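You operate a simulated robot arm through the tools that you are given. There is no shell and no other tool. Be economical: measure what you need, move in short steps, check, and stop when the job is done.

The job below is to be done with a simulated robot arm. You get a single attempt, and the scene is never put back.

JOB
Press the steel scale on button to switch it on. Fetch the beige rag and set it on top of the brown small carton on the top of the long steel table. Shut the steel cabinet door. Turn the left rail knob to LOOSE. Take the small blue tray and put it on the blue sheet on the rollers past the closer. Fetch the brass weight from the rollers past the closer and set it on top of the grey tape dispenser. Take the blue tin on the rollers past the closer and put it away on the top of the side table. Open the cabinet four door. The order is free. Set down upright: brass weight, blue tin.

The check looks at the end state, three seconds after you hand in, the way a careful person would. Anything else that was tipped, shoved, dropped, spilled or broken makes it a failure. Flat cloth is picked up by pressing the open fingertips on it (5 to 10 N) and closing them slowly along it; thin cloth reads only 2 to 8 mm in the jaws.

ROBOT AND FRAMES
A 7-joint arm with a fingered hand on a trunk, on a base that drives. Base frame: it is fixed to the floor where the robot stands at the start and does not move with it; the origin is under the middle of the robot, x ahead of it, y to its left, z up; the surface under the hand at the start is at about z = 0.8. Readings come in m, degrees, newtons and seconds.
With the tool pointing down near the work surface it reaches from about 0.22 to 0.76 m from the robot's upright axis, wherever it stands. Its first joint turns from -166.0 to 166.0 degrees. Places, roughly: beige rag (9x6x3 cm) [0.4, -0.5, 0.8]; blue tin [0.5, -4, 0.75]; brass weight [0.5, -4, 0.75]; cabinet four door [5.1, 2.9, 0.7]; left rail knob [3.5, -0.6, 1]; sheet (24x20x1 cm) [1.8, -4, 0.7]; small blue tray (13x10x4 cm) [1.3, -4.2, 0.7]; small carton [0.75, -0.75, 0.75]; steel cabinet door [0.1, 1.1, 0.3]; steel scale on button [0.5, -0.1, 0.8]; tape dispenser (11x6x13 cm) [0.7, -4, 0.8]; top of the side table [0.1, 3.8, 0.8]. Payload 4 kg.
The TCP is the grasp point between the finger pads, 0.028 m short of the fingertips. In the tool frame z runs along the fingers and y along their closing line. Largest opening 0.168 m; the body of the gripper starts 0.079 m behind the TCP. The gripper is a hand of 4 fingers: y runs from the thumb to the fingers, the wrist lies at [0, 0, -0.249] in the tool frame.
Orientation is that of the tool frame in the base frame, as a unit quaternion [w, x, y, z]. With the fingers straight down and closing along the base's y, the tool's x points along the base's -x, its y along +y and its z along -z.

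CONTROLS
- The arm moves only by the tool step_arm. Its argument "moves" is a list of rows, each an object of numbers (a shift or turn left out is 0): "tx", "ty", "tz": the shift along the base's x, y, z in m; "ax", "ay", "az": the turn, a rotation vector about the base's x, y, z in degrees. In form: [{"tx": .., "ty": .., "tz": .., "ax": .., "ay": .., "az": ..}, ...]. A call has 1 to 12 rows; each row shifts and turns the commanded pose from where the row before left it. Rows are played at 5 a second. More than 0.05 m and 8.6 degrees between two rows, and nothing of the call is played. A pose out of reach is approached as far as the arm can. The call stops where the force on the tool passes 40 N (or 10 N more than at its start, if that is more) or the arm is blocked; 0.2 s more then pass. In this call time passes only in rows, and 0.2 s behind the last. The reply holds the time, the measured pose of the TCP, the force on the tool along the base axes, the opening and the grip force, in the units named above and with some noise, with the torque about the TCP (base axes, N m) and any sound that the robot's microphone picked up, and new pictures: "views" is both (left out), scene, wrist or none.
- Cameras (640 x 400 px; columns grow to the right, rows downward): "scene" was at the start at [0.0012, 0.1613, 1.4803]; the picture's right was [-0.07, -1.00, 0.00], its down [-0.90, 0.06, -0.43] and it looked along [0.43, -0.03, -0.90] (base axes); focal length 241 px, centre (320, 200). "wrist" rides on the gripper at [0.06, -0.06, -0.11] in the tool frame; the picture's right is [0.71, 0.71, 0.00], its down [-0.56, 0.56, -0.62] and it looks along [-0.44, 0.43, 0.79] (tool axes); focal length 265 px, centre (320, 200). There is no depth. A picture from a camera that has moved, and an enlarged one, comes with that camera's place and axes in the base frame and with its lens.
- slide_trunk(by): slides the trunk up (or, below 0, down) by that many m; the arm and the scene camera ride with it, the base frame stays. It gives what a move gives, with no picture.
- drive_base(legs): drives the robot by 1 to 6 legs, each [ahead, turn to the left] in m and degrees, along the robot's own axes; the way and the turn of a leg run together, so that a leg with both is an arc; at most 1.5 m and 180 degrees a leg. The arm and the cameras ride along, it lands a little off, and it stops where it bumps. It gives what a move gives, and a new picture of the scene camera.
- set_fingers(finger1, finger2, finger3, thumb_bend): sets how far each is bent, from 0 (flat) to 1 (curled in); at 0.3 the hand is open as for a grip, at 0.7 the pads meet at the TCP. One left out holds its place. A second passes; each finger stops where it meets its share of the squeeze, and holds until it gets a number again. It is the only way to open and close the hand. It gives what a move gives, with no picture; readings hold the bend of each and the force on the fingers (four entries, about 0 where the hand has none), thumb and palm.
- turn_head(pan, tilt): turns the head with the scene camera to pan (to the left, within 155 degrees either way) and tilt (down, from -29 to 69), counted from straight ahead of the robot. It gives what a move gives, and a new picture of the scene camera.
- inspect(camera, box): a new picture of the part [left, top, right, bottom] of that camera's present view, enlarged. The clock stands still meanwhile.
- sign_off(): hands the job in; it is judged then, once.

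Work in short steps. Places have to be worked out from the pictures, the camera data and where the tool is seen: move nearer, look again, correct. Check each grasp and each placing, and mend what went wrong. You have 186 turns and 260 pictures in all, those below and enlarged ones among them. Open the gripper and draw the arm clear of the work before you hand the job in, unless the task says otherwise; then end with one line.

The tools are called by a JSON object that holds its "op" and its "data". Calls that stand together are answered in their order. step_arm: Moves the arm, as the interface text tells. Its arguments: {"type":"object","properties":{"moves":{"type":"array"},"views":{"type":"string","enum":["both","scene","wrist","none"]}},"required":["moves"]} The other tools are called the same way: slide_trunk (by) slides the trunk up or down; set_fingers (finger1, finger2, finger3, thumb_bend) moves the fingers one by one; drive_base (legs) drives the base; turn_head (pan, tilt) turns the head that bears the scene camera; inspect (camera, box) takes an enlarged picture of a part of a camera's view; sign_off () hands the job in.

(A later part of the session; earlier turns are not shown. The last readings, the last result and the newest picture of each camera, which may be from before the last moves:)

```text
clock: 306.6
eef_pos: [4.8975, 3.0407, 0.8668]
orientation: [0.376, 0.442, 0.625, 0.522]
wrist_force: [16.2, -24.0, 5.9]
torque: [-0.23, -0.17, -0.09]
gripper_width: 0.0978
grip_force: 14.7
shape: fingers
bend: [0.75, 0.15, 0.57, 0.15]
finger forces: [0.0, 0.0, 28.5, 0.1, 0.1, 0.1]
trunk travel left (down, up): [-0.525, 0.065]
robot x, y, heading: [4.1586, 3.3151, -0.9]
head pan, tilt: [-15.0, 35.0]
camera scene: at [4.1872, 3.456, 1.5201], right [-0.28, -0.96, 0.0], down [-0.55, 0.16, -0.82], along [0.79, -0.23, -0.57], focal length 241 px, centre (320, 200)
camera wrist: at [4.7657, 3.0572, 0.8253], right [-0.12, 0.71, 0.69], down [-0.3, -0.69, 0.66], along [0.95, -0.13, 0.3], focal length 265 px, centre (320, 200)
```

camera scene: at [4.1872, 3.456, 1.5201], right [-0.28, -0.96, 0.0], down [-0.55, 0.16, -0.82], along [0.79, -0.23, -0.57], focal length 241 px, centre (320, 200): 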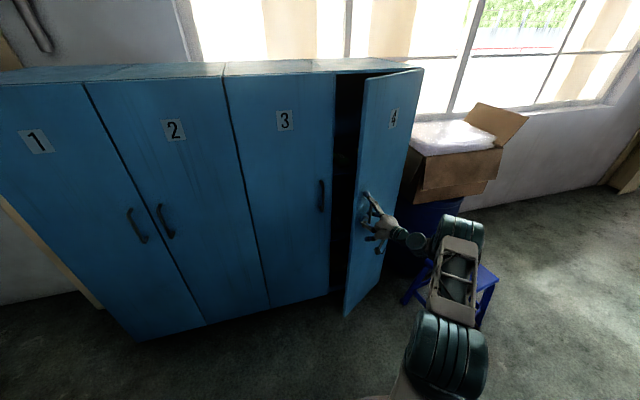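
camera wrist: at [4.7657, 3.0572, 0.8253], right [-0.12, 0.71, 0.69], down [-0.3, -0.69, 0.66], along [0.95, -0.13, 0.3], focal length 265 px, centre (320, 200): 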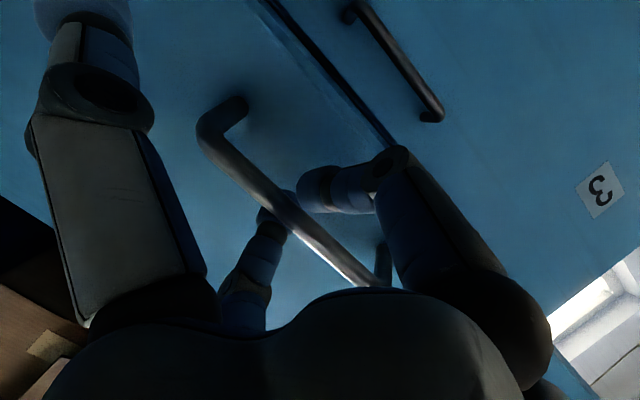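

The door is opening (~27°). I continue along the arc with more -y.

{"op": "step_arm", "data": {"moves": [{"tx": -0.015, "ty": -0.02, "az": 4}, {"tx": -0.022, "ty": -0.02, "az": 5}, {"tx": -0.022, "ty": -0.022, "az": 5}, {"tx": -0.02, "ty": -0.025, "az": 5}, {"tx": -0.018, "ty": -0.025, "az": 5}]}}

```text
clock: 307.8
eef_pos: [4.8133, 2.9681, 0.8676]
orientation: [0.294, 0.356, 0.684, 0.565]
wrist_force: [29.5, -21.0, -4.1]
torque: [0.08, 0.05, 0.02]
gripper_width: 0.0979
grip_force: 17.4
shape: fingers
bend: [0.76, 0.15, 0.52, 0.15]
finger forces: [0.0, 0.1, 35.7, 0.0, 0.0, 0.1]
out of reach, approached as far as the arm can: row 4, 5
trunk travel left (down, up): [-0.525, 0.065]
robot x, y, heading: [4.163, 3.3196, -1.2]
head pan, tilt: [-15.0, 35.0]
stopped in row 5: the force on the tool passed its limit at 41 N (the readings are from after the stop); the commanded pose is now the measured one
camera scene: at [4.1914, 3.4565, 1.5196], right [-0.28, -0.96, 0.0], down [-0.55, 0.16, -0.82], along [0.78, -0.23, -0.58], focal length 241 px, centre (320, 200)
camera wrist: at [4.6805, 2.9489, 0.8293], right [-0.3, 0.66, 0.69], down [-0.09, -0.74, 0.66], along [0.95, 0.14, 0.28], focal length 265 px, centre (320, 200)
```

scene: 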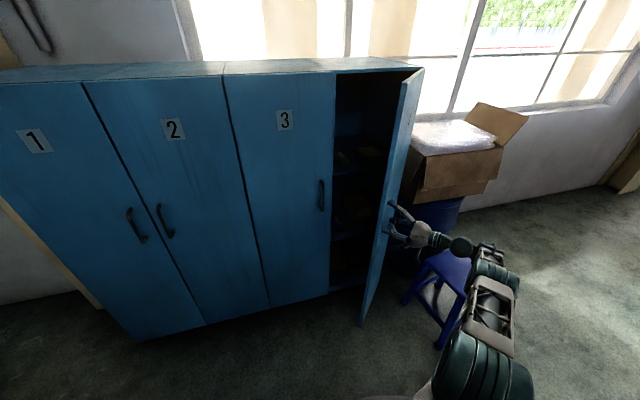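
wrist: 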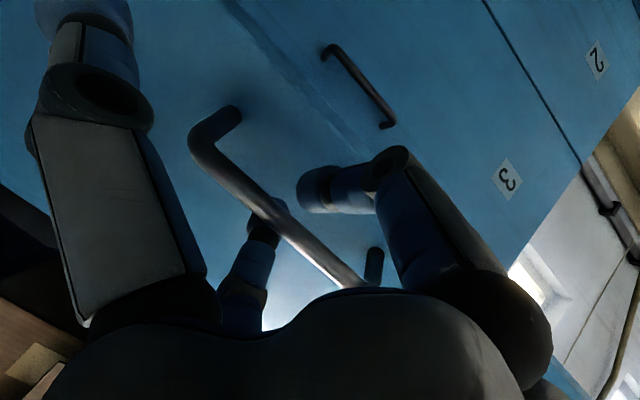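

Door is ~48° open. I release the handle, retreat, and will push the door further from its inner side.

{"op": "set_fingers", "data": {"finger1": 0.45, "finger3": 0.45}}

{"op": "step_arm", "data": {"moves": [{"tx": -0.02, "ty": -0.012}, {"tx": -0.035, "ty": -0.025}, {"tx": -0.035, "ty": -0.02}]}}

```text
clock: 308.8
eef_pos: [4.8087, 2.975, 0.8703]
orientation: [0.29, 0.349, 0.686, 0.569]
wrist_force: [0.5, -0.1, 1.3]
torque: [0.01, 0.0, 0.03]
gripper_width: 0.1147
grip_force: 0.1
shape: fingers
bend: [0.45, 0.15, 0.45, 0.15]
finger forces: [0.0, 0.0, 0.1, 0.0, 0.1, 0.0]
trunk travel left (down, up): [-0.525, 0.065]
robot x, y, heading: [4.1558, 3.3195, -1.0]
head pan, tilt: [-15.0, 35.0]
```

```text
clock: 309.6
eef_pos: [4.7209, 2.9624, 0.8829]
orientation: [0.291, 0.351, 0.686, 0.568]
wrist_force: [-0.1, -0.6, -0.6]
torque: [-0.01, -0.02, -0.01]
gripper_width: 0.1148
grip_force: 0.0
shape: fingers
bend: [0.45, 0.15, 0.45, 0.15]
finger forces: [0.0, 0.0, 0.1, 0.0, 0.0, 0.0]
out of reach, approached as far as the arm can: row 2, 3
trunk travel left (down, up): [-0.525, 0.065]
robot x, y, heading: [4.1563, 3.3148, -1.2]
head pan, tilt: [-15.0, 35.0]
camera scene: at [4.186, 3.459, 1.5197], right [-0.28, -0.96, 0.0], down [-0.55, 0.16, -0.82], along [0.79, -0.23, -0.57], focal length 241 px, centre (320, 200)
camera wrist: at [4.5891, 2.9417, 0.8436], right [-0.31, 0.65, 0.69], down [-0.08, -0.74, 0.66], along [0.95, 0.15, 0.28], focal length 265 px, centre (320, 200)
```

scene: 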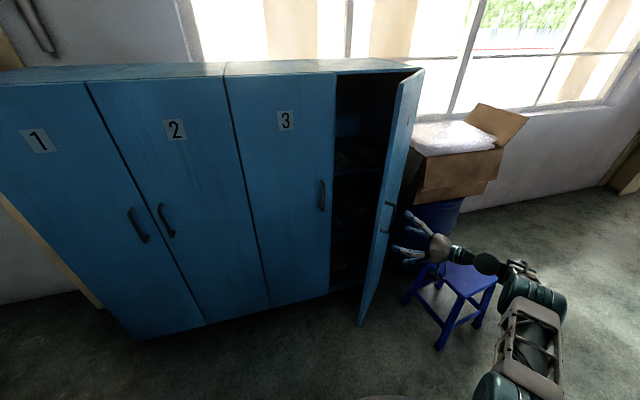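
wrist: 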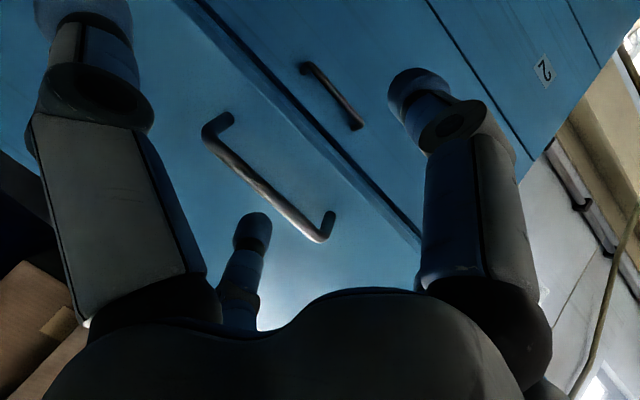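

Handle released and the door stays. I swing the hand north around the free edge and point it east again, closing it to a fist.

{"op": "step_arm", "data": {"moves": [{"tx": -0.02, "ty": 0.035, "az": -7}, {"tx": -0.01, "ty": 0.04, "az": -8}, {"ty": 0.045, "az": -8}, {"ty": 0.045, "az": -8}, {"ty": 0.045, "az": -8}, {"ty": 0.02}], "views": "none"}}

{"op": "set_fingers", "data": {"finger1": 0.68, "finger2": 0.68, "finger3": 0.68, "thumb_bend": 0.68}}

{"op": "step_arm", "data": {"moves": [{"tx": 0.02}]}}

```text
clock: 311.0
eef_pos: [4.6916, 3.1952, 0.8817]
orientation: [0.464, 0.559, 0.53, 0.438]
wrist_force: [0.7, 1.2, -0.1]
torque: [-0.04, 0.0, -0.02]
gripper_width: 0.1148
grip_force: 0.1
shape: fingers
bend: [0.45, 0.15, 0.45, 0.15]
finger forces: [0.1, 0.1, 0.0, 0.1, 0.0, 0.0]
trunk travel left (down, up): [-0.525, 0.065]
robot x, y, heading: [4.1581, 3.3183, -1.2]
head pan, tilt: [-15.0, 35.0]
```

```text
clock: 312.0
eef_pos: [4.6926, 3.1951, 0.8827]
orientation: [0.463, 0.559, 0.53, 0.439]
wrist_force: [-0.1, -0.5, 0.3]
torque: [-0.01, 0.01, 0.0]
gripper_width: 0.0043
grip_force: 0.0
shape: fingers
bend: [0.68, 0.68, 0.68, 0.68]
finger forces: [0.1, 0.1, 0.0, 0.0, 0.0, 0.1]
trunk travel left (down, up): [-0.525, 0.065]
robot x, y, heading: [4.157, 3.3167, -0.9]
head pan, tilt: [-15.0, 35.0]
```

```text
clock: 312.4
eef_pos: [4.7124, 3.1928, 0.8822]
orientation: [0.463, 0.559, 0.529, 0.438]
wrist_force: [0.4, 0.3, 0.7]
torque: [0.0, -0.02, -0.05]
gripper_width: 0.0046
grip_force: 0.0
shape: fingers
bend: [0.68, 0.68, 0.68, 0.68]
finger forces: [0.0, 0.0, 0.1, 0.1, 0.0, 0.0]
trunk travel left (down, up): [-0.525, 0.065]
robot x, y, heading: [4.1558, 3.3163, -0.8]
head pan, tilt: [-15.0, 35.0]
camera scene: at [4.1861, 3.4592, 1.5197], right [-0.28, -0.96, 0.0], down [-0.55, 0.16, -0.82], along [0.79, -0.23, -0.57], focal length 241 px, centre (320, 200)
camera wrist: at [4.5958, 3.2602, 0.8437], right [0.17, 0.7, 0.69], down [-0.53, -0.53, 0.66], along [0.83, -0.48, 0.28], focal length 265 px, centre (320, 200)
```

scene: 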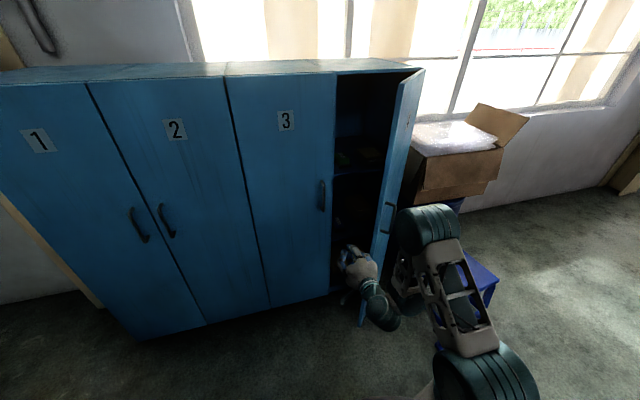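
wrist: 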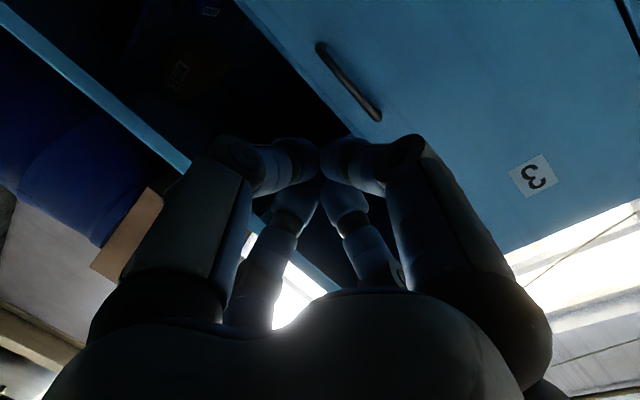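

The hand points into the opening. I advance, then sweep toward -y pushing the door's inner side.

{"op": "step_arm", "data": {"moves": [{"tx": 0.04, "ty": -0.01}, {"tx": 0.04, "ty": -0.01}, {"tx": 0.04, "ty": -0.01}, {"tx": 0.04, "ty": -0.01}, {"ty": -0.035}, {"ty": -0.035}, {"ty": -0.035}, {"ty": -0.035}]}}

```text
clock: 314.1
eef_pos: [4.8721, 3.0617, 0.8795]
orientation: [0.451, 0.556, 0.539, 0.444]
wrist_force: [-18.1, 16.3, 7.2]
torque: [-0.35, 0.13, -1.09]
gripper_width: 0.0127
grip_force: 12.0
shape: fingers
bend: [0.63, 0.68, 0.7, 0.68]
finger forces: [0.0, 0.0, 23.7, 0.1, 0.0, 0.1]
trunk travel left (down, up): [-0.525, 0.065]
robot x, y, heading: [4.1546, 3.3155, -0.8]
head pan, tilt: [-15.0, 35.0]
stopped in row 8: the force on the tool passed its limit at 43 N (the readings are from after the stop); the commanded pose is now the measured one
camera scene: at [4.1821, 3.462, 1.5197], right [-0.27, -0.96, 0.0], down [-0.55, 0.15, -0.82], along [0.79, -0.22, -0.57], focal length 241 px, centre (320, 200)
camera wrist: at [4.7543, 3.1244, 0.8434], right [0.16, 0.7, 0.7], down [-0.51, -0.55, 0.66], along [0.85, -0.46, 0.27], focal length 265 px, centre (320, 200)
```

scene: 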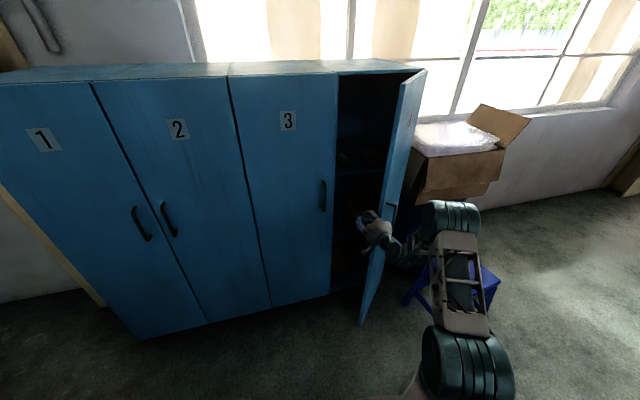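
wrist: 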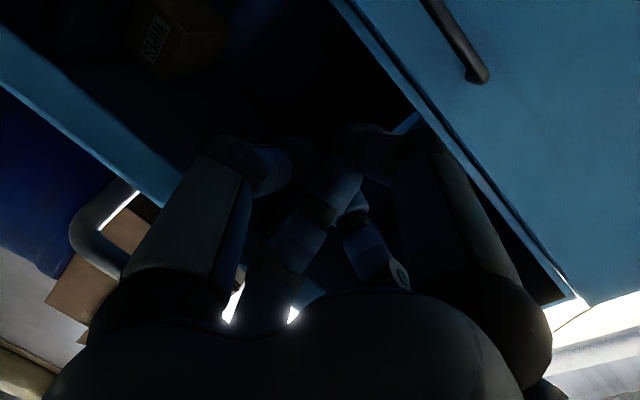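

The contact force is along the door's end face, so the fist is on its edge, not inside. I move north, further in, then sweep.

{"op": "step_arm", "data": {"moves": [{"ty": 0.035, "tx": -0.01}, {"ty": 0.035}, {"tx": 0.045, "ty": 0.005}, {"tx": 0.045}, {"tx": 0.045}]}}

{"op": "inspect", "data": {"camera": "scene", "box": [300, 60, 480, 340]}}

```text
clock: 315.3
eef_pos: [4.9993, 3.1282, 0.8788]
orientation: [0.454, 0.559, 0.536, 0.442]
wrist_force: [0.4, 0.1, -0.1]
torque: [-0.03, 0.01, 0.0]
gripper_width: 0.0042
grip_force: 0.1
shape: fingers
bend: [0.68, 0.68, 0.68, 0.68]
finger forces: [0.1, 0.0, 0.1, 0.0, 0.0, 0.0]
trunk travel left (down, up): [-0.525, 0.065]
robot x, y, heading: [4.159, 3.3192, -0.9]
head pan, tilt: [-15.0, 35.0]
camera scene: at [4.1853, 3.4596, 1.5197], right [-0.27, -0.96, 0.0], down [-0.55, 0.16, -0.82], along [0.79, -0.22, -0.57], focal length 241 px, centre (320, 200)
camera wrist: at [4.8819, 3.1931, 0.8424], right [0.16, 0.7, 0.7], down [-0.51, -0.55, 0.66], along [0.84, -0.47, 0.27], focal length 265 px, centre (320, 200)
```

scene: 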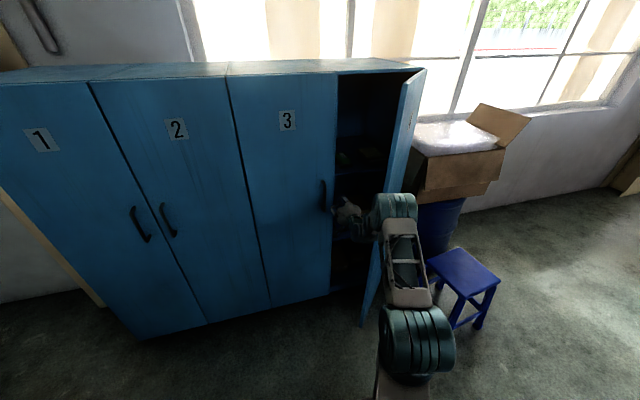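
wrist: 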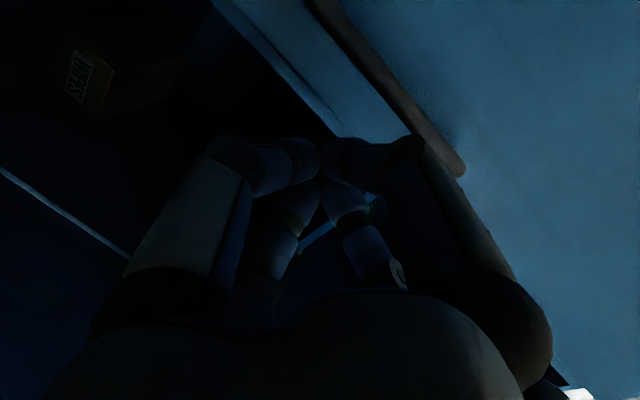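

```text
1.43 times, centred on (390, 200) of scene
camera zoom: at [4.1853, 3.4596, 1.5197], right [-0.27, -0.96, 0.0], down [-0.55, 0.16, -0.82], along [0.79, -0.22, -0.57], focal length 345 px, centre (220, 200)
```

zoom: 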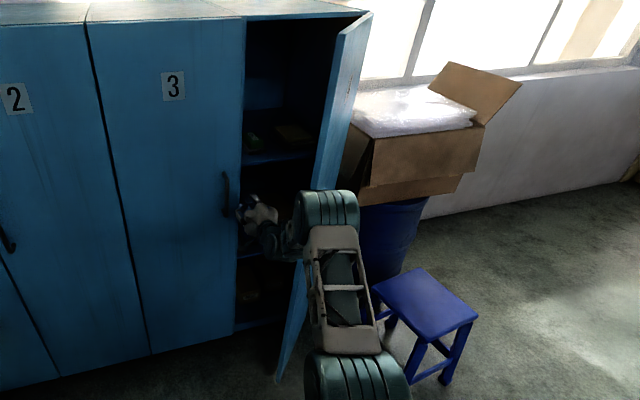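

Inside now. I sweep toward -y with a slight -x.

{"op": "step_arm", "data": {"moves": [{"ty": -0.035, "tx": -0.01}, {"ty": -0.035, "tx": -0.01}, {"ty": -0.035, "tx": -0.01}, {"ty": -0.035, "tx": -0.015}, {"ty": -0.035, "tx": -0.015}, {"ty": -0.035, "tx": -0.015}]}}

```text
clock: 316.3
eef_pos: [4.9532, 3.006, 0.8764]
orientation: [0.447, 0.557, 0.539, 0.446]
wrist_force: [-19.7, 14.4, 11.0]
torque: [-0.76, 0.78, -2.55]
gripper_width: 0.0042
grip_force: 0.1
shape: fingers
bend: [0.68, 0.68, 0.68, 0.68]
finger forces: [0.0, 0.0, 0.1, 0.0, 0.0, 0.0]
trunk travel left (down, up): [-0.525, 0.065]
robot x, y, heading: [4.1553, 3.3199, -0.7]
head pan, tilt: [-15.0, 35.0]
stopped in row 5: the force on the tool passed its limit at 51 N (the readings are from after the stop); the commanded pose is now the measured one
camera scene: at [4.1805, 3.4622, 1.5198], right [-0.27, -0.96, 0.0], down [-0.55, 0.15, -0.82], along [0.79, -0.22, -0.57], focal length 241 px, centre (320, 200)
camera wrist: at [4.8348, 3.0699, 0.8419], right [0.16, 0.69, 0.7], down [-0.5, -0.56, 0.66], along [0.85, -0.46, 0.26], focal length 265 px, centre (320, 200)
```

scene: 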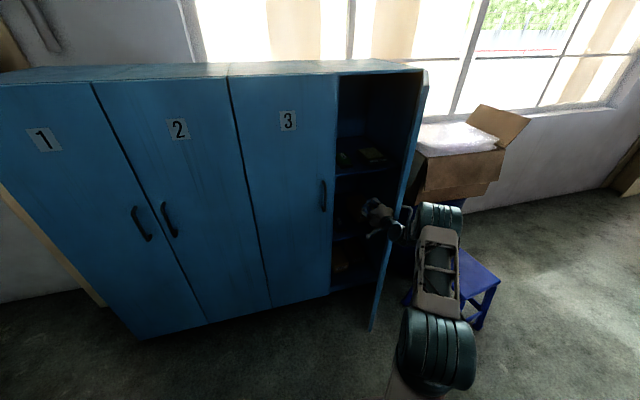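
wrist: 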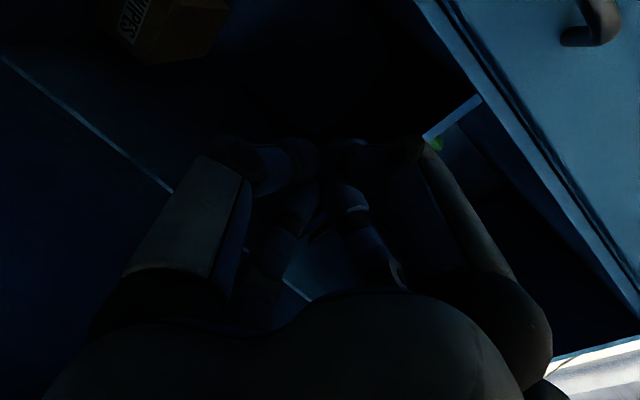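

Door is ~51°; the wrist is catching its edge. I back off north, yaw the hand to point southeast, then push the inner face with the fist tip.

{"op": "step_arm", "data": {"moves": [{"ty": 0.04, "tx": 0.0}, {"ty": 0.045}, {"ty": 0.03, "az": -8}, {"az": -8, "tx": -0.02, "ty": 0.01}, {"az": -8, "tx": -0.02}, {"az": -8, "tx": -0.02}, {"az": -8}, {"az": -8}]}}

```text
clock: 318.1
eef_pos: [4.8943, 3.1277, 0.8747]
orientation: [0.589, 0.73, 0.264, 0.224]
wrist_force: [0.0, -0.6, 0.1]
torque: [0.03, -0.04, 0.0]
gripper_width: 0.0042
grip_force: 0.1
shape: fingers
bend: [0.68, 0.68, 0.68, 0.68]
finger forces: [0.0, 0.0, 0.1, 0.0, 0.0, 0.0]
trunk travel left (down, up): [-0.525, 0.065]
robot x, y, heading: [4.1601, 3.3158, -0.8]
head pan, tilt: [-15.0, 35.0]
camera scene: at [4.1847, 3.4599, 1.5196], right [-0.27, -0.96, 0.0], down [-0.55, 0.15, -0.82], along [0.79, -0.22, -0.57], focal length 241 px, centre (320, 200)
camera wrist: at [4.8634, 3.2579, 0.839], right [0.62, 0.34, 0.7], down [-0.75, 0.0, 0.66], along [0.22, -0.94, 0.26], focal length 265 px, centre (320, 200)
```

scene: 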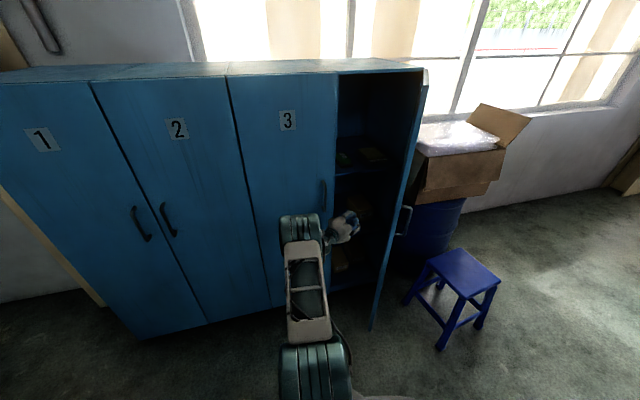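
wrist: 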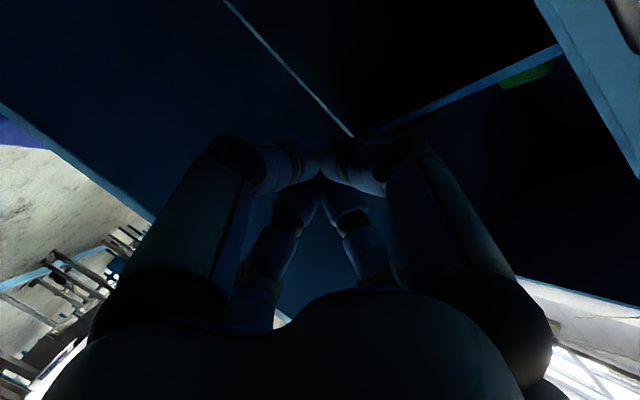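

Now the tip will push the inner face. I sweep -y.

{"op": "step_arm", "data": {"moves": [{"ty": -0.035}, {"ty": -0.035}, {"ty": -0.035}, {"ty": -0.035, "tx": -0.005}, {"ty": -0.035, "tx": -0.005}, {"ty": -0.035, "tx": -0.005}, {"ty": -0.035, "tx": -0.005}, {"ty": -0.035, "tx": -0.005}, {"ty": -0.03}]}}

```text
clock: 320.1
eef_pos: [4.8692, 2.8158, 0.8732]
orientation: [0.588, 0.731, 0.264, 0.224]
wrist_force: [-0.3, -0.5, 0.4]
torque: [-0.04, -0.02, 0.0]
gripper_width: 0.0043
grip_force: 0.0
shape: fingers
bend: [0.68, 0.68, 0.68, 0.68]
finger forces: [0.0, 0.0, 0.0, 0.0, 0.0, 0.1]
trunk travel left (down, up): [-0.525, 0.065]
robot x, y, heading: [4.1551, 3.3209, -0.5]
head pan, tilt: [-15.0, 35.0]
camera scene: at [4.1845, 3.4587, 1.5198], right [-0.27, -0.96, 0.0], down [-0.55, 0.16, -0.82], along [0.79, -0.22, -0.57], focal length 241 px, centre (320, 200)
camera wrist: at [4.8374, 2.946, 0.8382], right [0.62, 0.34, 0.7], down [-0.75, 0.0, 0.66], along [0.23, -0.94, 0.25], focal length 265 px, centre (320, 200)
```

scene: 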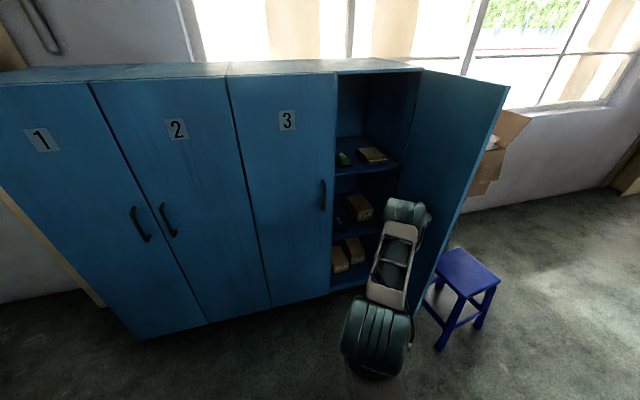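
wrist: 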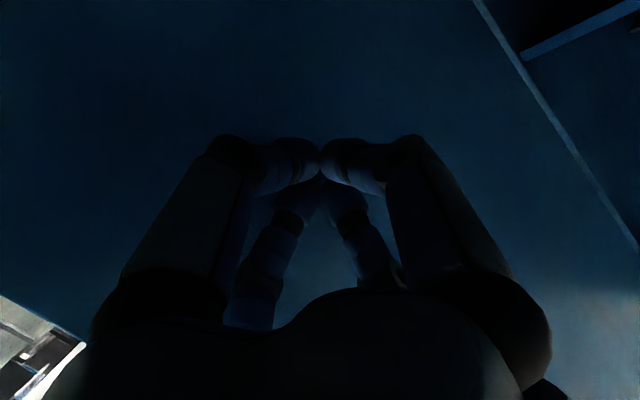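

Door 4 is open ~86°, stool untouched. I withdraw the hand north, yaw back, and pitch down.

{"op": "step_arm", "data": {"moves": [{"ty": 0.045}, {"ty": 0.045}, {"ty": 0.045}, {"ty": 0.045}, {"ty": 0.045}, {"ty": 0.045}, {"tx": -0.04, "az": 8}, {"tx": -0.04, "az": 8}, {"tx": -0.03, "az": 8}, {"tx": -0.02, "az": 8}, {"tx": -0.02, "az": 8}, {"tx": -0.02, "az": 8}], "views": "none"}}

{"op": "step_arm", "data": {"moves": [{"ay": 8, "tx": -0.01, "tz": 0.02}, {"ay": 8, "tx": -0.01, "tz": 0.02}, {"ay": 8, "tx": -0.01, "tz": 0.02}, {"ay": 8, "tx": -0.01, "tz": 0.02}, {"ay": 8, "tz": 0.02}, {"ay": 8, "tz": 0.02}, {"ay": 8, "tz": 0.02}, {"ay": 8, "tz": 0.02}, {"ay": 8, "tz": 0.02}, {"ay": 8}]}}

```text
clock: 322.7
eef_pos: [4.7407, 3.0787, 0.891]
orientation: [0.447, 0.56, 0.538, 0.445]
wrist_force: [0.3, 0.7, -1.5]
torque: [-0.01, 0.01, -0.02]
gripper_width: 0.0043
grip_force: 0.1
shape: fingers
bend: [0.68, 0.68, 0.68, 0.68]
finger forces: [0.0, 0.0, 0.1, 0.0, 0.1, 0.0]
out of reach, approached as far as the arm can: row 11, 12
trunk travel left (down, up): [-0.525, 0.065]
robot x, y, heading: [4.1557, 3.3176, -1.1]
head pan, tilt: [-15.0, 35.0]
```

```text
clock: 324.9
eef_pos: [4.4951, 3.1977, 0.5916]
orientation: [0.089, 0.712, 0.69, 0.097]
wrist_force: [0.8, 0.0, 1.3]
torque: [0.0, -0.03, 0.02]
gripper_width: 0.004
grip_force: 0.0
shape: fingers
bend: [0.68, 0.68, 0.68, 0.68]
finger forces: [0.0, 0.0, 0.0, 0.1, 0.1, 0.0]
out of reach, approached as far as the arm can: row 1, 2, 3, 4, 5, 6, 7, 8, 9, 10
trunk travel left (down, up): [-0.525, 0.065]
robot x, y, heading: [4.1595, 3.3191, -0.3]
head pan, tilt: [-15.0, 35.0]
camera scene: at [4.1838, 3.4608, 1.5196], right [-0.27, -0.96, 0.0], down [-0.55, 0.15, -0.82], along [0.79, -0.22, -0.57], focal length 241 px, centre (320, 200)
camera wrist: at [4.41, 3.259, 0.6838], right [0.7, 0.68, 0.19], down [0.36, -0.58, 0.73], along [0.61, -0.44, -0.66], focal length 265 px, centre (320, 200)
```

scene: 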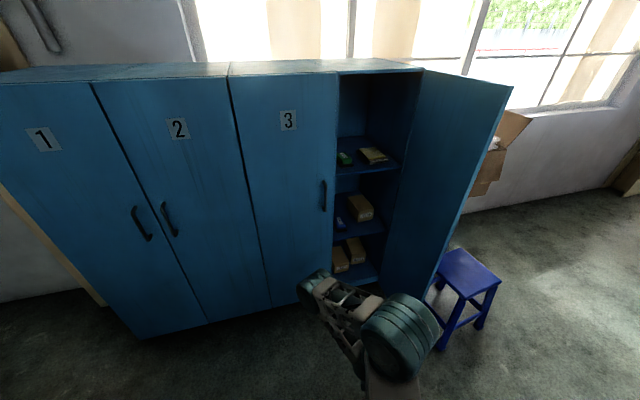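
wrist: 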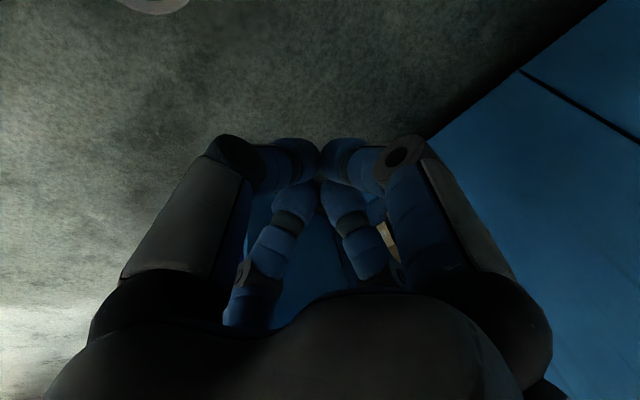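

Door nicely open. The hand ended low; I raise it to a carry pose.

{"op": "step_arm", "data": {"moves": [{"ay": 8, "tz": 0.04}, {"ay": 4, "tz": 0.045}, {"tz": 0.045, "tx": 0.01}, {"tz": 0.045, "tx": 0.01}, {"tz": 0.045, "tx": 0.01}, {"tz": 0.045}]}}

```text
clock: 326.3
eef_pos: [4.4706, 3.2502, 0.5814]
orientation: [0.032, 0.718, 0.693, 0.049]
wrist_force: [-0.3, -1.2, 0.9]
torque: [0.0, -0.02, 0.02]
gripper_width: 0.0041
grip_force: 0.1
shape: fingers
bend: [0.68, 0.68, 0.68, 0.68]
finger forces: [0.1, 0.0, 0.0, 0.0, 0.0, 0.0]
out of reach, approached as far as the arm can: row 1, 2, 3, 4, 5, 6
trunk travel left (down, up): [-0.525, 0.065]
robot x, y, heading: [4.1571, 3.3181, -0.8]
head pan, tilt: [-15.0, 35.0]
camera scene: at [4.1845, 3.4596, 1.5197], right [-0.27, -0.96, 0.0], down [-0.55, 0.15, -0.82], along [0.79, -0.22, -0.57], focal length 241 px, centre (320, 200)
camera wrist: at [4.4002, 3.3077, 0.6852], right [0.73, 0.68, 0.1], down [0.46, -0.59, 0.66], along [0.51, -0.43, -0.75], focal length 265 px, centre (320, 200)
```

scene: 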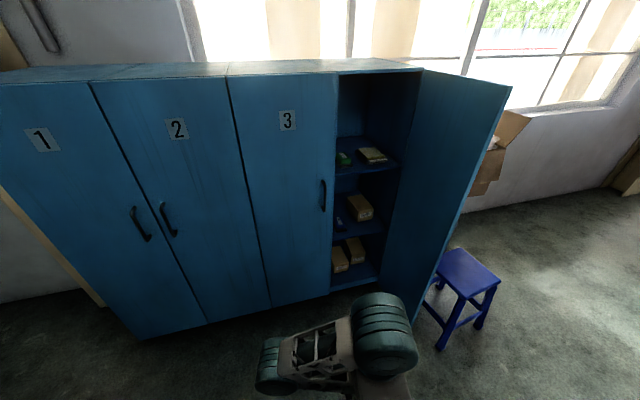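
wrist: 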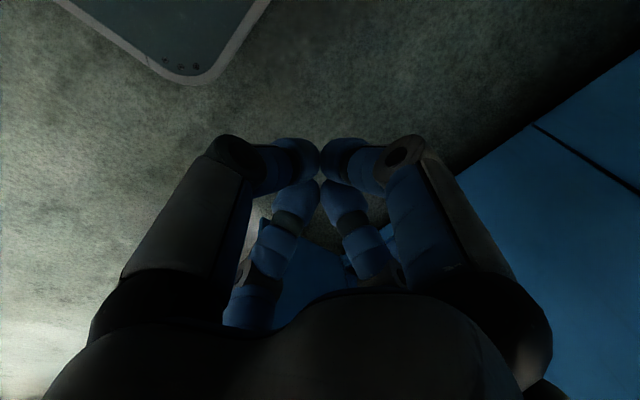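

The commanded pose has probably drifted too high to reach. I bring the command back down.

{"op": "step_arm", "data": {"moves": [{"tz": -0.05}, {"tz": -0.05}, {"tz": -0.05}, {"tz": -0.05}, {"tz": -0.04}], "views": "scene"}}

```text
clock: 326.9
eef_pos: [4.4484, 3.2247, 0.5413]
orientation: [0.047, 0.82, 0.567, 0.061]
wrist_force: [0.0, -0.4, -0.2]
torque: [0.0, 0.01, 0.0]
gripper_width: 0.0042
grip_force: 0.0
shape: fingers
bend: [0.68, 0.68, 0.68, 0.68]
finger forces: [0.1, 0.0, 0.0, 0.0, 0.0, 0.0]
out of reach, approached as far as the arm can: row 1, 2
trunk travel left (down, up): [-0.525, 0.065]
robot x, y, heading: [4.1578, 3.319, -0.7]
head pan, tilt: [-15.0, 35.0]
stopped in row 2: the arm was blocked; the commanded pose is now the measured one
camera scene: at [4.1844, 3.4593, 1.5197], right [-0.27, -0.96, 0.0], down [-0.55, 0.16, -0.82], along [0.79, -0.22, -0.57], focal length 241 px, centre (320, 200)
```

scene: 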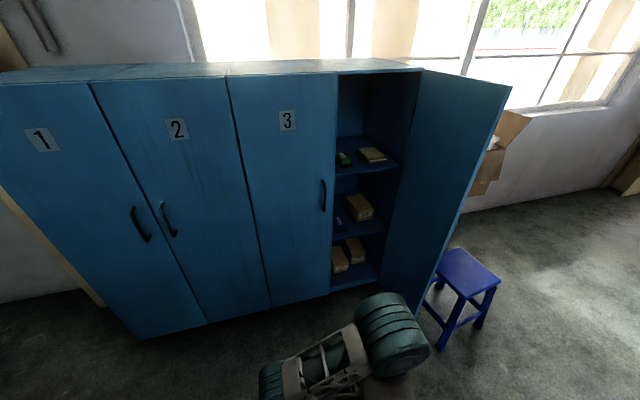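

Command is re-synced with the measured pose. I move outward and up gently.

{"op": "step_arm", "data": {"moves": [{"tx": 0.03}, {"tx": 0.03, "tz": 0.02}, {"tx": 0.03, "tz": 0.03}, {"tz": 0.045}, {"tz": 0.045}, {"tz": 0.045}, {"tz": 0.045}, {"tz": 0.045}, {"tz": 0.045}, {"tz": 0.045}], "views": "scene"}}

```text
clock: 327.3
eef_pos: [4.4346, 3.1952, 0.5374]
orientation: [0.061, 0.915, 0.396, 0.051]
wrist_force: [0.3, 0.5, 0.8]
torque: [-0.02, -0.02, -0.01]
gripper_width: 0.0041
grip_force: 0.0
shape: fingers
bend: [0.68, 0.68, 0.68, 0.68]
finger forces: [0.0, 0.0, 0.0, 0.0, 0.0, 0.1]
out of reach, approached as far as the arm can: row 1
trunk travel left (down, up): [-0.525, 0.065]
robot x, y, heading: [4.1587, 3.3162, -0.8]
head pan, tilt: [-15.0, 35.0]
stopped in row 1: the arm was blocked; the commanded pose is now the measured one
camera scene: at [4.1847, 3.4602, 1.5196], right [-0.27, -0.96, 0.0], down [-0.55, 0.15, -0.82], along [0.79, -0.22, -0.57], focal length 241 px, centre (320, 200)
```

scene: 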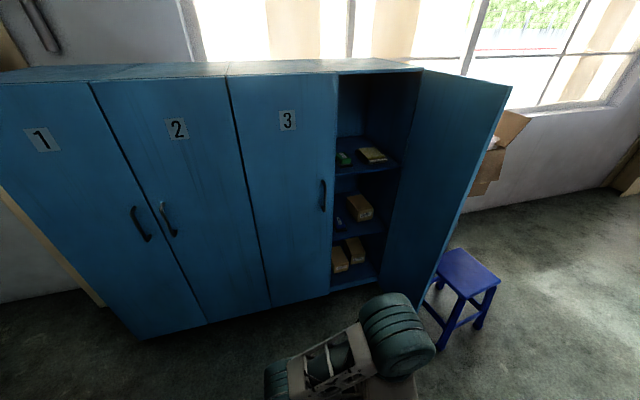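

Still blocked in that direction; I try small moves individually: up first.

{"op": "step_arm", "data": {"moves": [{"tz": 0.02}, {"tz": 0.02}, {"tz": 0.03}], "views": "wrist"}}

{"op": "turn_head", "data": {"pan": -25, "tilt": 65}}

```text
clock: 328.1
eef_pos: [4.4454, 3.1865, 0.574]
orientation: [0.091, 0.917, 0.383, 0.069]
wrist_force: [-0.4, -0.6, -0.6]
torque: [-0.02, -0.04, 0.0]
gripper_width: 0.0042
grip_force: 0.0
shape: fingers
bend: [0.68, 0.68, 0.68, 0.68]
finger forces: [0.1, 0.0, 0.0, 0.0, 0.0, 0.0]
out of reach, approached as far as the arm can: row 2, 3
trunk travel left (down, up): [-0.525, 0.065]
robot x, y, heading: [4.1568, 3.3166, -0.6]
head pan, tilt: [-15.0, 35.0]
camera wrist: at [4.4223, 3.2826, 0.6716], right [0.98, 0.02, 0.2], down [-0.13, -0.71, 0.69], along [0.15, -0.7, -0.7], focal length 265 px, centre (320, 200)
```

wrist: 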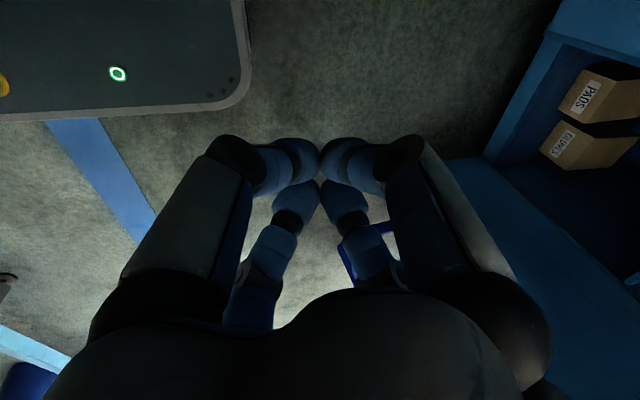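

```text
clock: 329.0
eef_pos: [4.4451, 3.1868, 0.5749]
orientation: [0.091, 0.916, 0.384, 0.069]
wrist_force: [-0.1, 0.5, -0.3]
torque: [0.0, 0.03, 0.0]
gripper_width: 0.0041
grip_force: 0.0
shape: fingers
bend: [0.68, 0.68, 0.68, 0.68]
finger forces: [0.1, 0.0, 0.0, 0.0, 0.0, 0.0]
trunk travel left (down, up): [-0.525, 0.065]
robot x, y, heading: [4.1571, 3.3189, -0.5]
head pan, tilt: [-25.0, 65.0]
camera scene: at [4.1545, 3.457, 1.4799], right [-0.43, -0.9, 0.0], down [-0.82, 0.39, -0.42], along [0.38, -0.18, -0.91], focal length 241 px, centre (320, 200)
```

scene: 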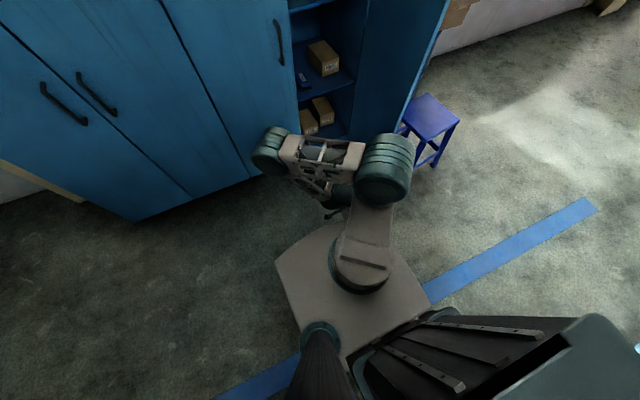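

The forearm is folded with the wrist at a yaw limit. I let the yaw relax (az negative) and level the tool, then rise.

{"op": "step_arm", "data": {"moves": [{"az": -8}, {"az": -8}, {"az": -8}, {"az": -8}, {"ay": 5, "tz": 0.02}, {"ay": 4, "tz": 0.03}, {"tz": 0.04}, {"tz": 0.04}, {"tz": 0.04}], "views": "scene"}}

```text
clock: 331.0
eef_pos: [4.4371, 3.1951, 0.7707]
orientation: [0.06, 0.988, 0.133, -0.046]
wrist_force: [0.1, 0.0, -0.2]
torque: [0.02, -0.01, -0.01]
gripper_width: 0.0041
grip_force: 0.0
shape: fingers
bend: [0.68, 0.68, 0.68, 0.68]
finger forces: [0.0, 0.1, 0.0, 0.0, 0.0, 0.0]
trunk travel left (down, up): [-0.525, 0.065]
robot x, y, heading: [4.1605, 3.3171, -0.9]
head pan, tilt: [-25.0, 65.0]
camera scene: at [4.1543, 3.4569, 1.4798], right [-0.43, -0.9, 0.0], down [-0.82, 0.39, -0.42], along [0.38, -0.18, -0.91], focal length 241 px, centre (320, 200)
```

scene: 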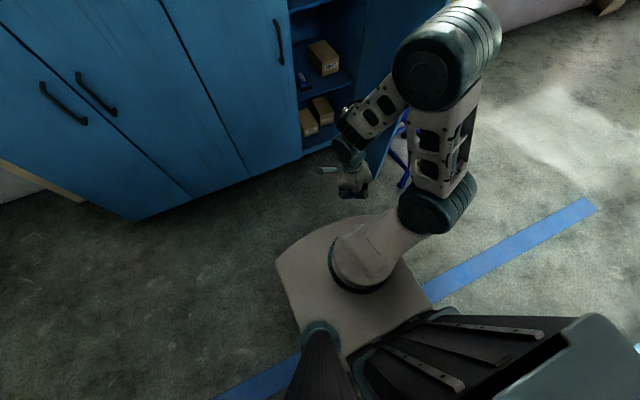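

Recovered. I raise the hand to carry height.

{"op": "step_arm", "data": {"moves": [{"tz": 0.045, "tx": 0.01, "az": 8}, {"tz": 0.045, "tx": 0.01, "az": 8}, {"tz": 0.045, "tx": 0.01, "az": 8}, {"tz": 0.045, "tx": 0.01, "az": 8}, {"tz": 0.045, "tx": 0.01, "az": 8}, {"tz": 0.045, "tx": 0.01, "az": 8}, {"tz": 0.03, "tx": 0.01, "az": 8}, {"az": 8}], "views": "none"}}

{"op": "turn_head", "data": {"pan": -90, "tilt": 20}}

```text
clock: 332.8
eef_pos: [4.5065, 3.1949, 1.0733]
orientation: [0.076, 0.766, 0.638, -0.006]
wrist_force: [0.5, 0.3, 0.3]
torque: [-0.01, 0.0, 0.01]
gripper_width: 0.0041
grip_force: 0.1
shape: fingers
bend: [0.68, 0.68, 0.68, 0.68]
finger forces: [0.1, 0.0, 0.0, 0.0, 0.0, 0.0]
trunk travel left (down, up): [-0.525, 0.065]
robot x, y, heading: [4.1608, 3.3183, -0.6]
head pan, tilt: [-25.0, 65.0]
```

```text
clock: 334.2
eef_pos: [4.5066, 3.1946, 1.0717]
orientation: [0.076, 0.768, 0.636, -0.008]
wrist_force: [0.7, 0.5, -1.2]
torque: [-0.04, 0.01, 0.0]
gripper_width: 0.0039
grip_force: 0.0
shape: fingers
bend: [0.68, 0.68, 0.68, 0.68]
finger forces: [0.0, 0.0, 0.0, 0.0, 0.0, 0.1]
trunk travel left (down, up): [-0.525, 0.065]
robot x, y, heading: [4.1533, 3.3159, -0.6]
head pan, tilt: [-90.0, 20.0]
camera scene: at [4.0987, 3.3901, 1.5435], right [-1.0, 0.01, 0.0], down [0.0, 0.34, -0.94], along [-0.01, -0.94, -0.34], focal length 241 px, centre (320, 200)
```

scene: 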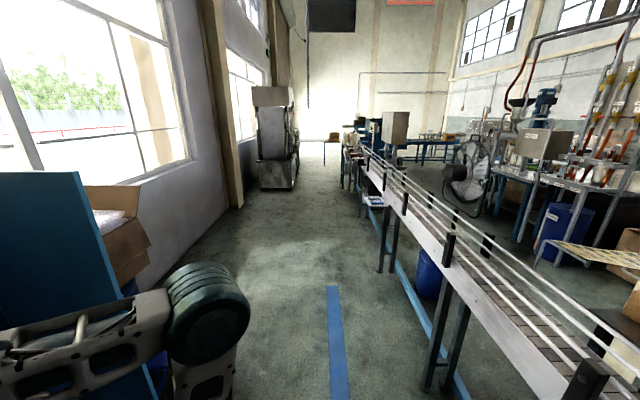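

A clear aisle runs south along the conveyor's back. I zoom toward the rail knob region.

{"op": "inspect", "data": {"camera": "scene", "box": [300, 90, 440, 220]}}

{"op": "drive_base", "data": {"legs": [[0, -90]]}}

```text
3.08 times, centred on (370, 155) of scene
camera zoom: at [4.0987, 3.3901, 1.5435], right [-1.0, 0.01, 0.0], down [0.0, 0.34, -0.94], along [-0.01, -0.94, -0.34], focal length 742 px, centre (166, 338)
```

zoom: 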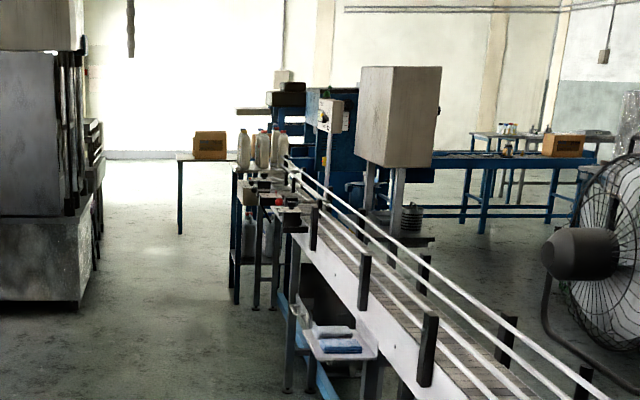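

```text
clock: 338.4
eef_pos: [4.037, 2.9691, 1.0717]
orientation: [0.049, 0.993, -0.09, -0.059]
wrist_force: [-0.3, 0.0, 0.1]
torque: [0.02, 0.0, 0.01]
gripper_width: 0.004
grip_force: 0.0
shape: fingers
bend: [0.68, 0.68, 0.68, 0.68]
finger forces: [0.0, 0.0, 0.1, 0.0, 0.1, 0.0]
trunk travel left (down, up): [-0.525, 0.065]
robot x, y, heading: [4.157, 3.3182, -90.5]
head pan, tilt: [-90.0, 20.0]
camera scene: at [4.2279, 3.3791, 1.5435], right [0.01, 1.0, 0.0], down [0.34, 0.0, -0.94], along [-0.94, 0.01, -0.34], focal length 241 px, centre (320, 200)
```

scene: 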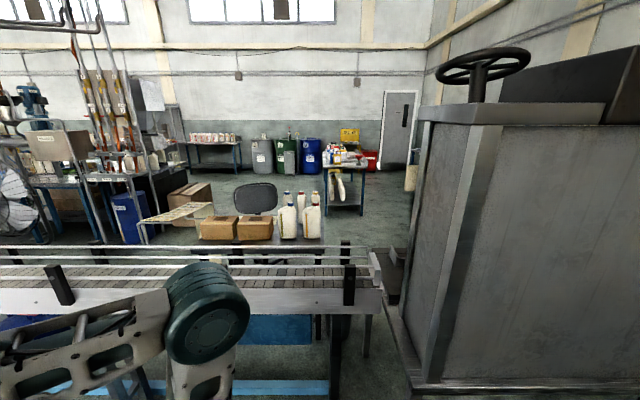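

I drive south along the aisle and look at the conveyor near y≈-0.6.

{"op": "drive_base", "data": {"legs": [[1.5, 0], [1.3, 0]]}}

{"op": "turn_head", "data": {"pan": -35, "tilt": 25}}

```text
clock: 352.0
eef_pos: [4.0564, 0.1631, 1.0716]
orientation: [0.049, 0.994, -0.08, -0.058]
wrist_force: [-0.1, 0.1, -0.3]
torque: [0.01, 0.01, 0.0]
gripper_width: 0.0037
grip_force: 0.0
shape: fingers
bend: [0.68, 0.68, 0.68, 0.68]
finger forces: [0.0, 0.1, 0.1, 0.0, 0.0, 0.1]
trunk travel left (down, up): [-0.525, 0.065]
robot x, y, heading: [4.1727, 0.5132, -89.2]
head pan, tilt: [-90.0, 20.0]
camera scene: at [4.239, 0.5782, 1.5435], right [-0.01, 1.0, 0.0], down [0.34, 0.0, -0.94], along [-0.94, -0.01, -0.34], focal length 241 px, centre (320, 200)
```

scene: 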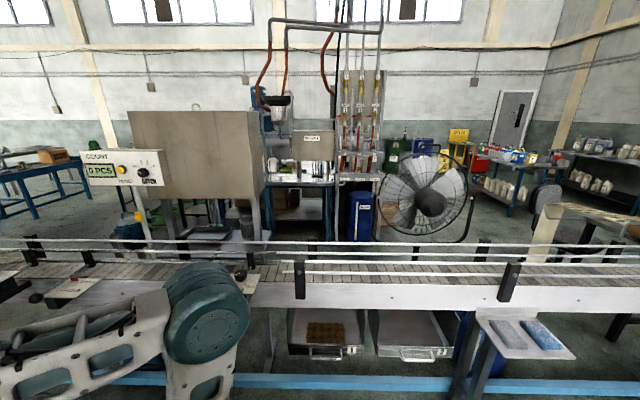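

```text
clock: 353.2
eef_pos: [4.0572, 0.1633, 1.072]
orientation: [0.049, 0.994, -0.08, -0.058]
wrist_force: [-0.5, -0.5, -0.9]
torque: [0.01, -0.01, 0.0]
gripper_width: 0.004
grip_force: 0.0
shape: fingers
bend: [0.68, 0.68, 0.68, 0.68]
finger forces: [0.1, 0.0, 0.0, 0.0, 0.0, 0.1]
trunk travel left (down, up): [-0.525, 0.065]
robot x, y, heading: [4.1714, 0.5121, -89.2]
head pan, tilt: [-35.0, 25.0]
camera scene: at [4.2802, 0.5034, 1.5355], right [-0.83, 0.56, 0.0], down [0.24, 0.35, -0.91], along [-0.51, -0.75, -0.42], focal length 241 px, centre (320, 200)
```

scene: 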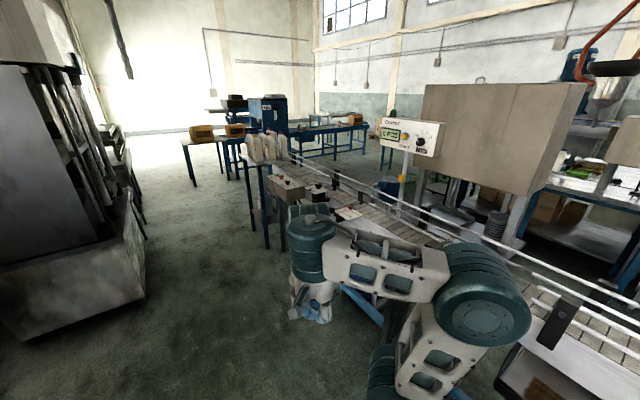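

There are plates with dark knobs on the conveyor side. I zoom in.

{"op": "inspect", "data": {"camera": "scene", "box": [250, 150, 430, 260]}}

{"op": "turn_head", "data": {"pan": -70, "tilt": 25}}

```text
3.56 times, centred on (340, 205) of scene
camera zoom: at [4.2802, 0.5034, 1.5355], right [-0.83, 0.56, 0.0], down [0.24, 0.35, -0.91], along [-0.51, -0.75, -0.42], focal length 858 px, centre (249, 182)
```

zoom: 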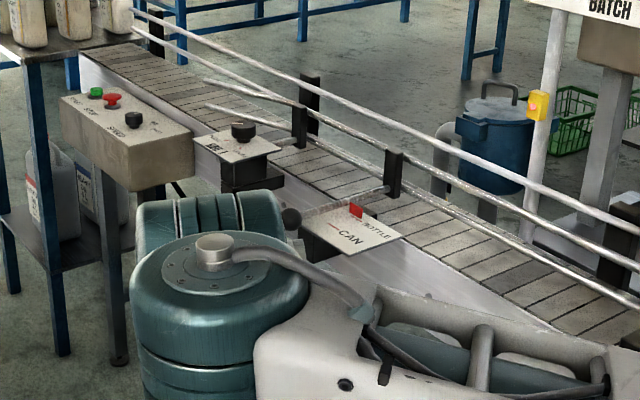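

```text
clock: 354.2
eef_pos: [4.0558, 0.1628, 1.0712]
orientation: [0.05, 0.994, -0.08, -0.058]
wrist_force: [0.1, -0.6, -0.7]
torque: [0.0, 0.01, 0.02]
gripper_width: 0.004
grip_force: 0.2
shape: fingers
bend: [0.68, 0.68, 0.68, 0.68]
finger forces: [0.1, 0.0, 0.0, 0.1, 0.1, 0.0]
trunk travel left (down, up): [-0.525, 0.065]
robot x, y, heading: [4.1692, 0.5124, -89.1]
head pan, tilt: [-70.0, 25.0]
camera scene: at [4.246, 0.5468, 1.5354], right [-0.36, 0.93, 0.0], down [0.4, 0.15, -0.91], along [-0.85, -0.32, -0.42], focal length 241 px, centre (320, 200)
```

scene: 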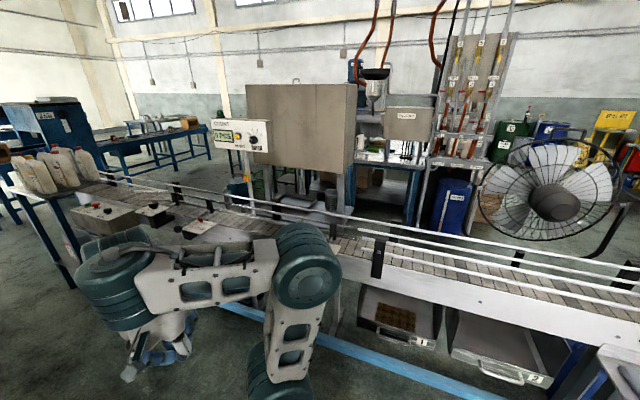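

The left rail knob is the black knob on the plate at about (3.5, -0.66, 0.95). I drive to y≈-0.5 and face the conveyor.

{"op": "drive_base", "data": {"legs": [[1.05, 0], [0, -91]]}}

{"op": "turn_head", "data": {"pan": 10, "tilt": 45}}

{"op": "inspect", "data": {"camera": "scene", "box": [220, 120, 400, 300]}}

```text
clock: 363.5
eef_pos: [3.8337, -0.4061, 1.0715]
orientation: [0.007, -0.634, 0.77, 0.076]
wrist_force: [-0.1, 0.2, -1.2]
torque: [0.0, -0.02, -0.03]
gripper_width: 0.004
grip_force: 0.1
shape: fingers
bend: [0.68, 0.68, 0.68, 0.68]
finger forces: [0.1, 0.1, 0.1, 0.0, 0.1, 0.0]
trunk travel left (down, up): [-0.525, 0.065]
robot x, y, heading: [4.1815, -0.5268, 179.0]
head pan, tilt: [-70.0, 25.0]
camera scene: at [4.2088, -0.6056, 1.5355], right [0.95, 0.32, 0.0], down [0.14, -0.4, -0.91], along [-0.29, 0.86, -0.42], focal length 241 px, centre (320, 200)
```

scene: 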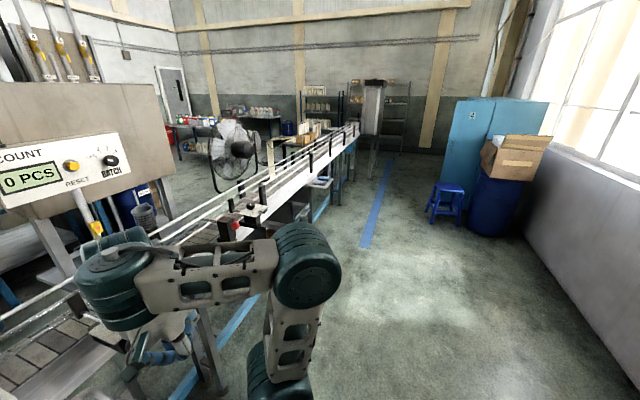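

```text
clock: 365.0
eef_pos: [3.8344, -0.4056, 1.0713]
orientation: [0.007, -0.633, 0.77, 0.076]
wrist_force: [0.3, 0.1, -0.2]
torque: [-0.08, 0.01, 0.0]
gripper_width: 0.0038
grip_force: 0.1
shape: fingers
bend: [0.68, 0.68, 0.68, 0.68]
finger forces: [0.0, 0.0, 0.1, 0.1, 0.0, 0.1]
trunk travel left (down, up): [-0.525, 0.065]
robot x, y, heading: [4.1819, -0.526, 179.1]
head pan, tilt: [10.0, 45.0]
camera scene: at [4.1582, -0.7054, 1.5049], right [-0.15, 0.99, 0.0], down [0.7, 0.11, -0.71], along [-0.7, -0.11, -0.71], focal length 241 px, centre (320, 200)
```

scene: 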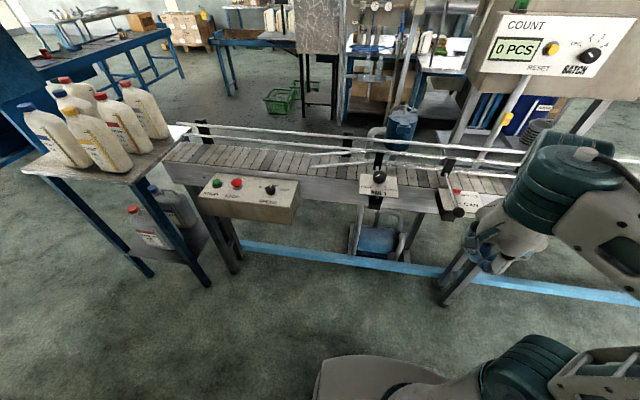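

```text
2.22 times, centred on (310, 210) of scene
camera zoom: at [4.1582, -0.7054, 1.5049], right [-0.15, 0.99, 0.0], down [0.7, 0.11, -0.71], along [-0.7, -0.11, -0.71], focal length 536 px, centre (342, 178)
```

zoom: 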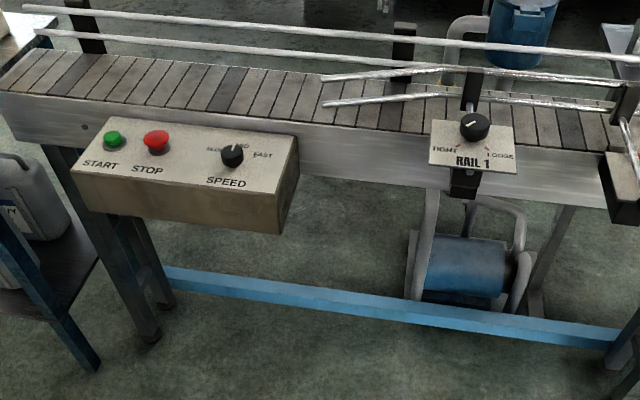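

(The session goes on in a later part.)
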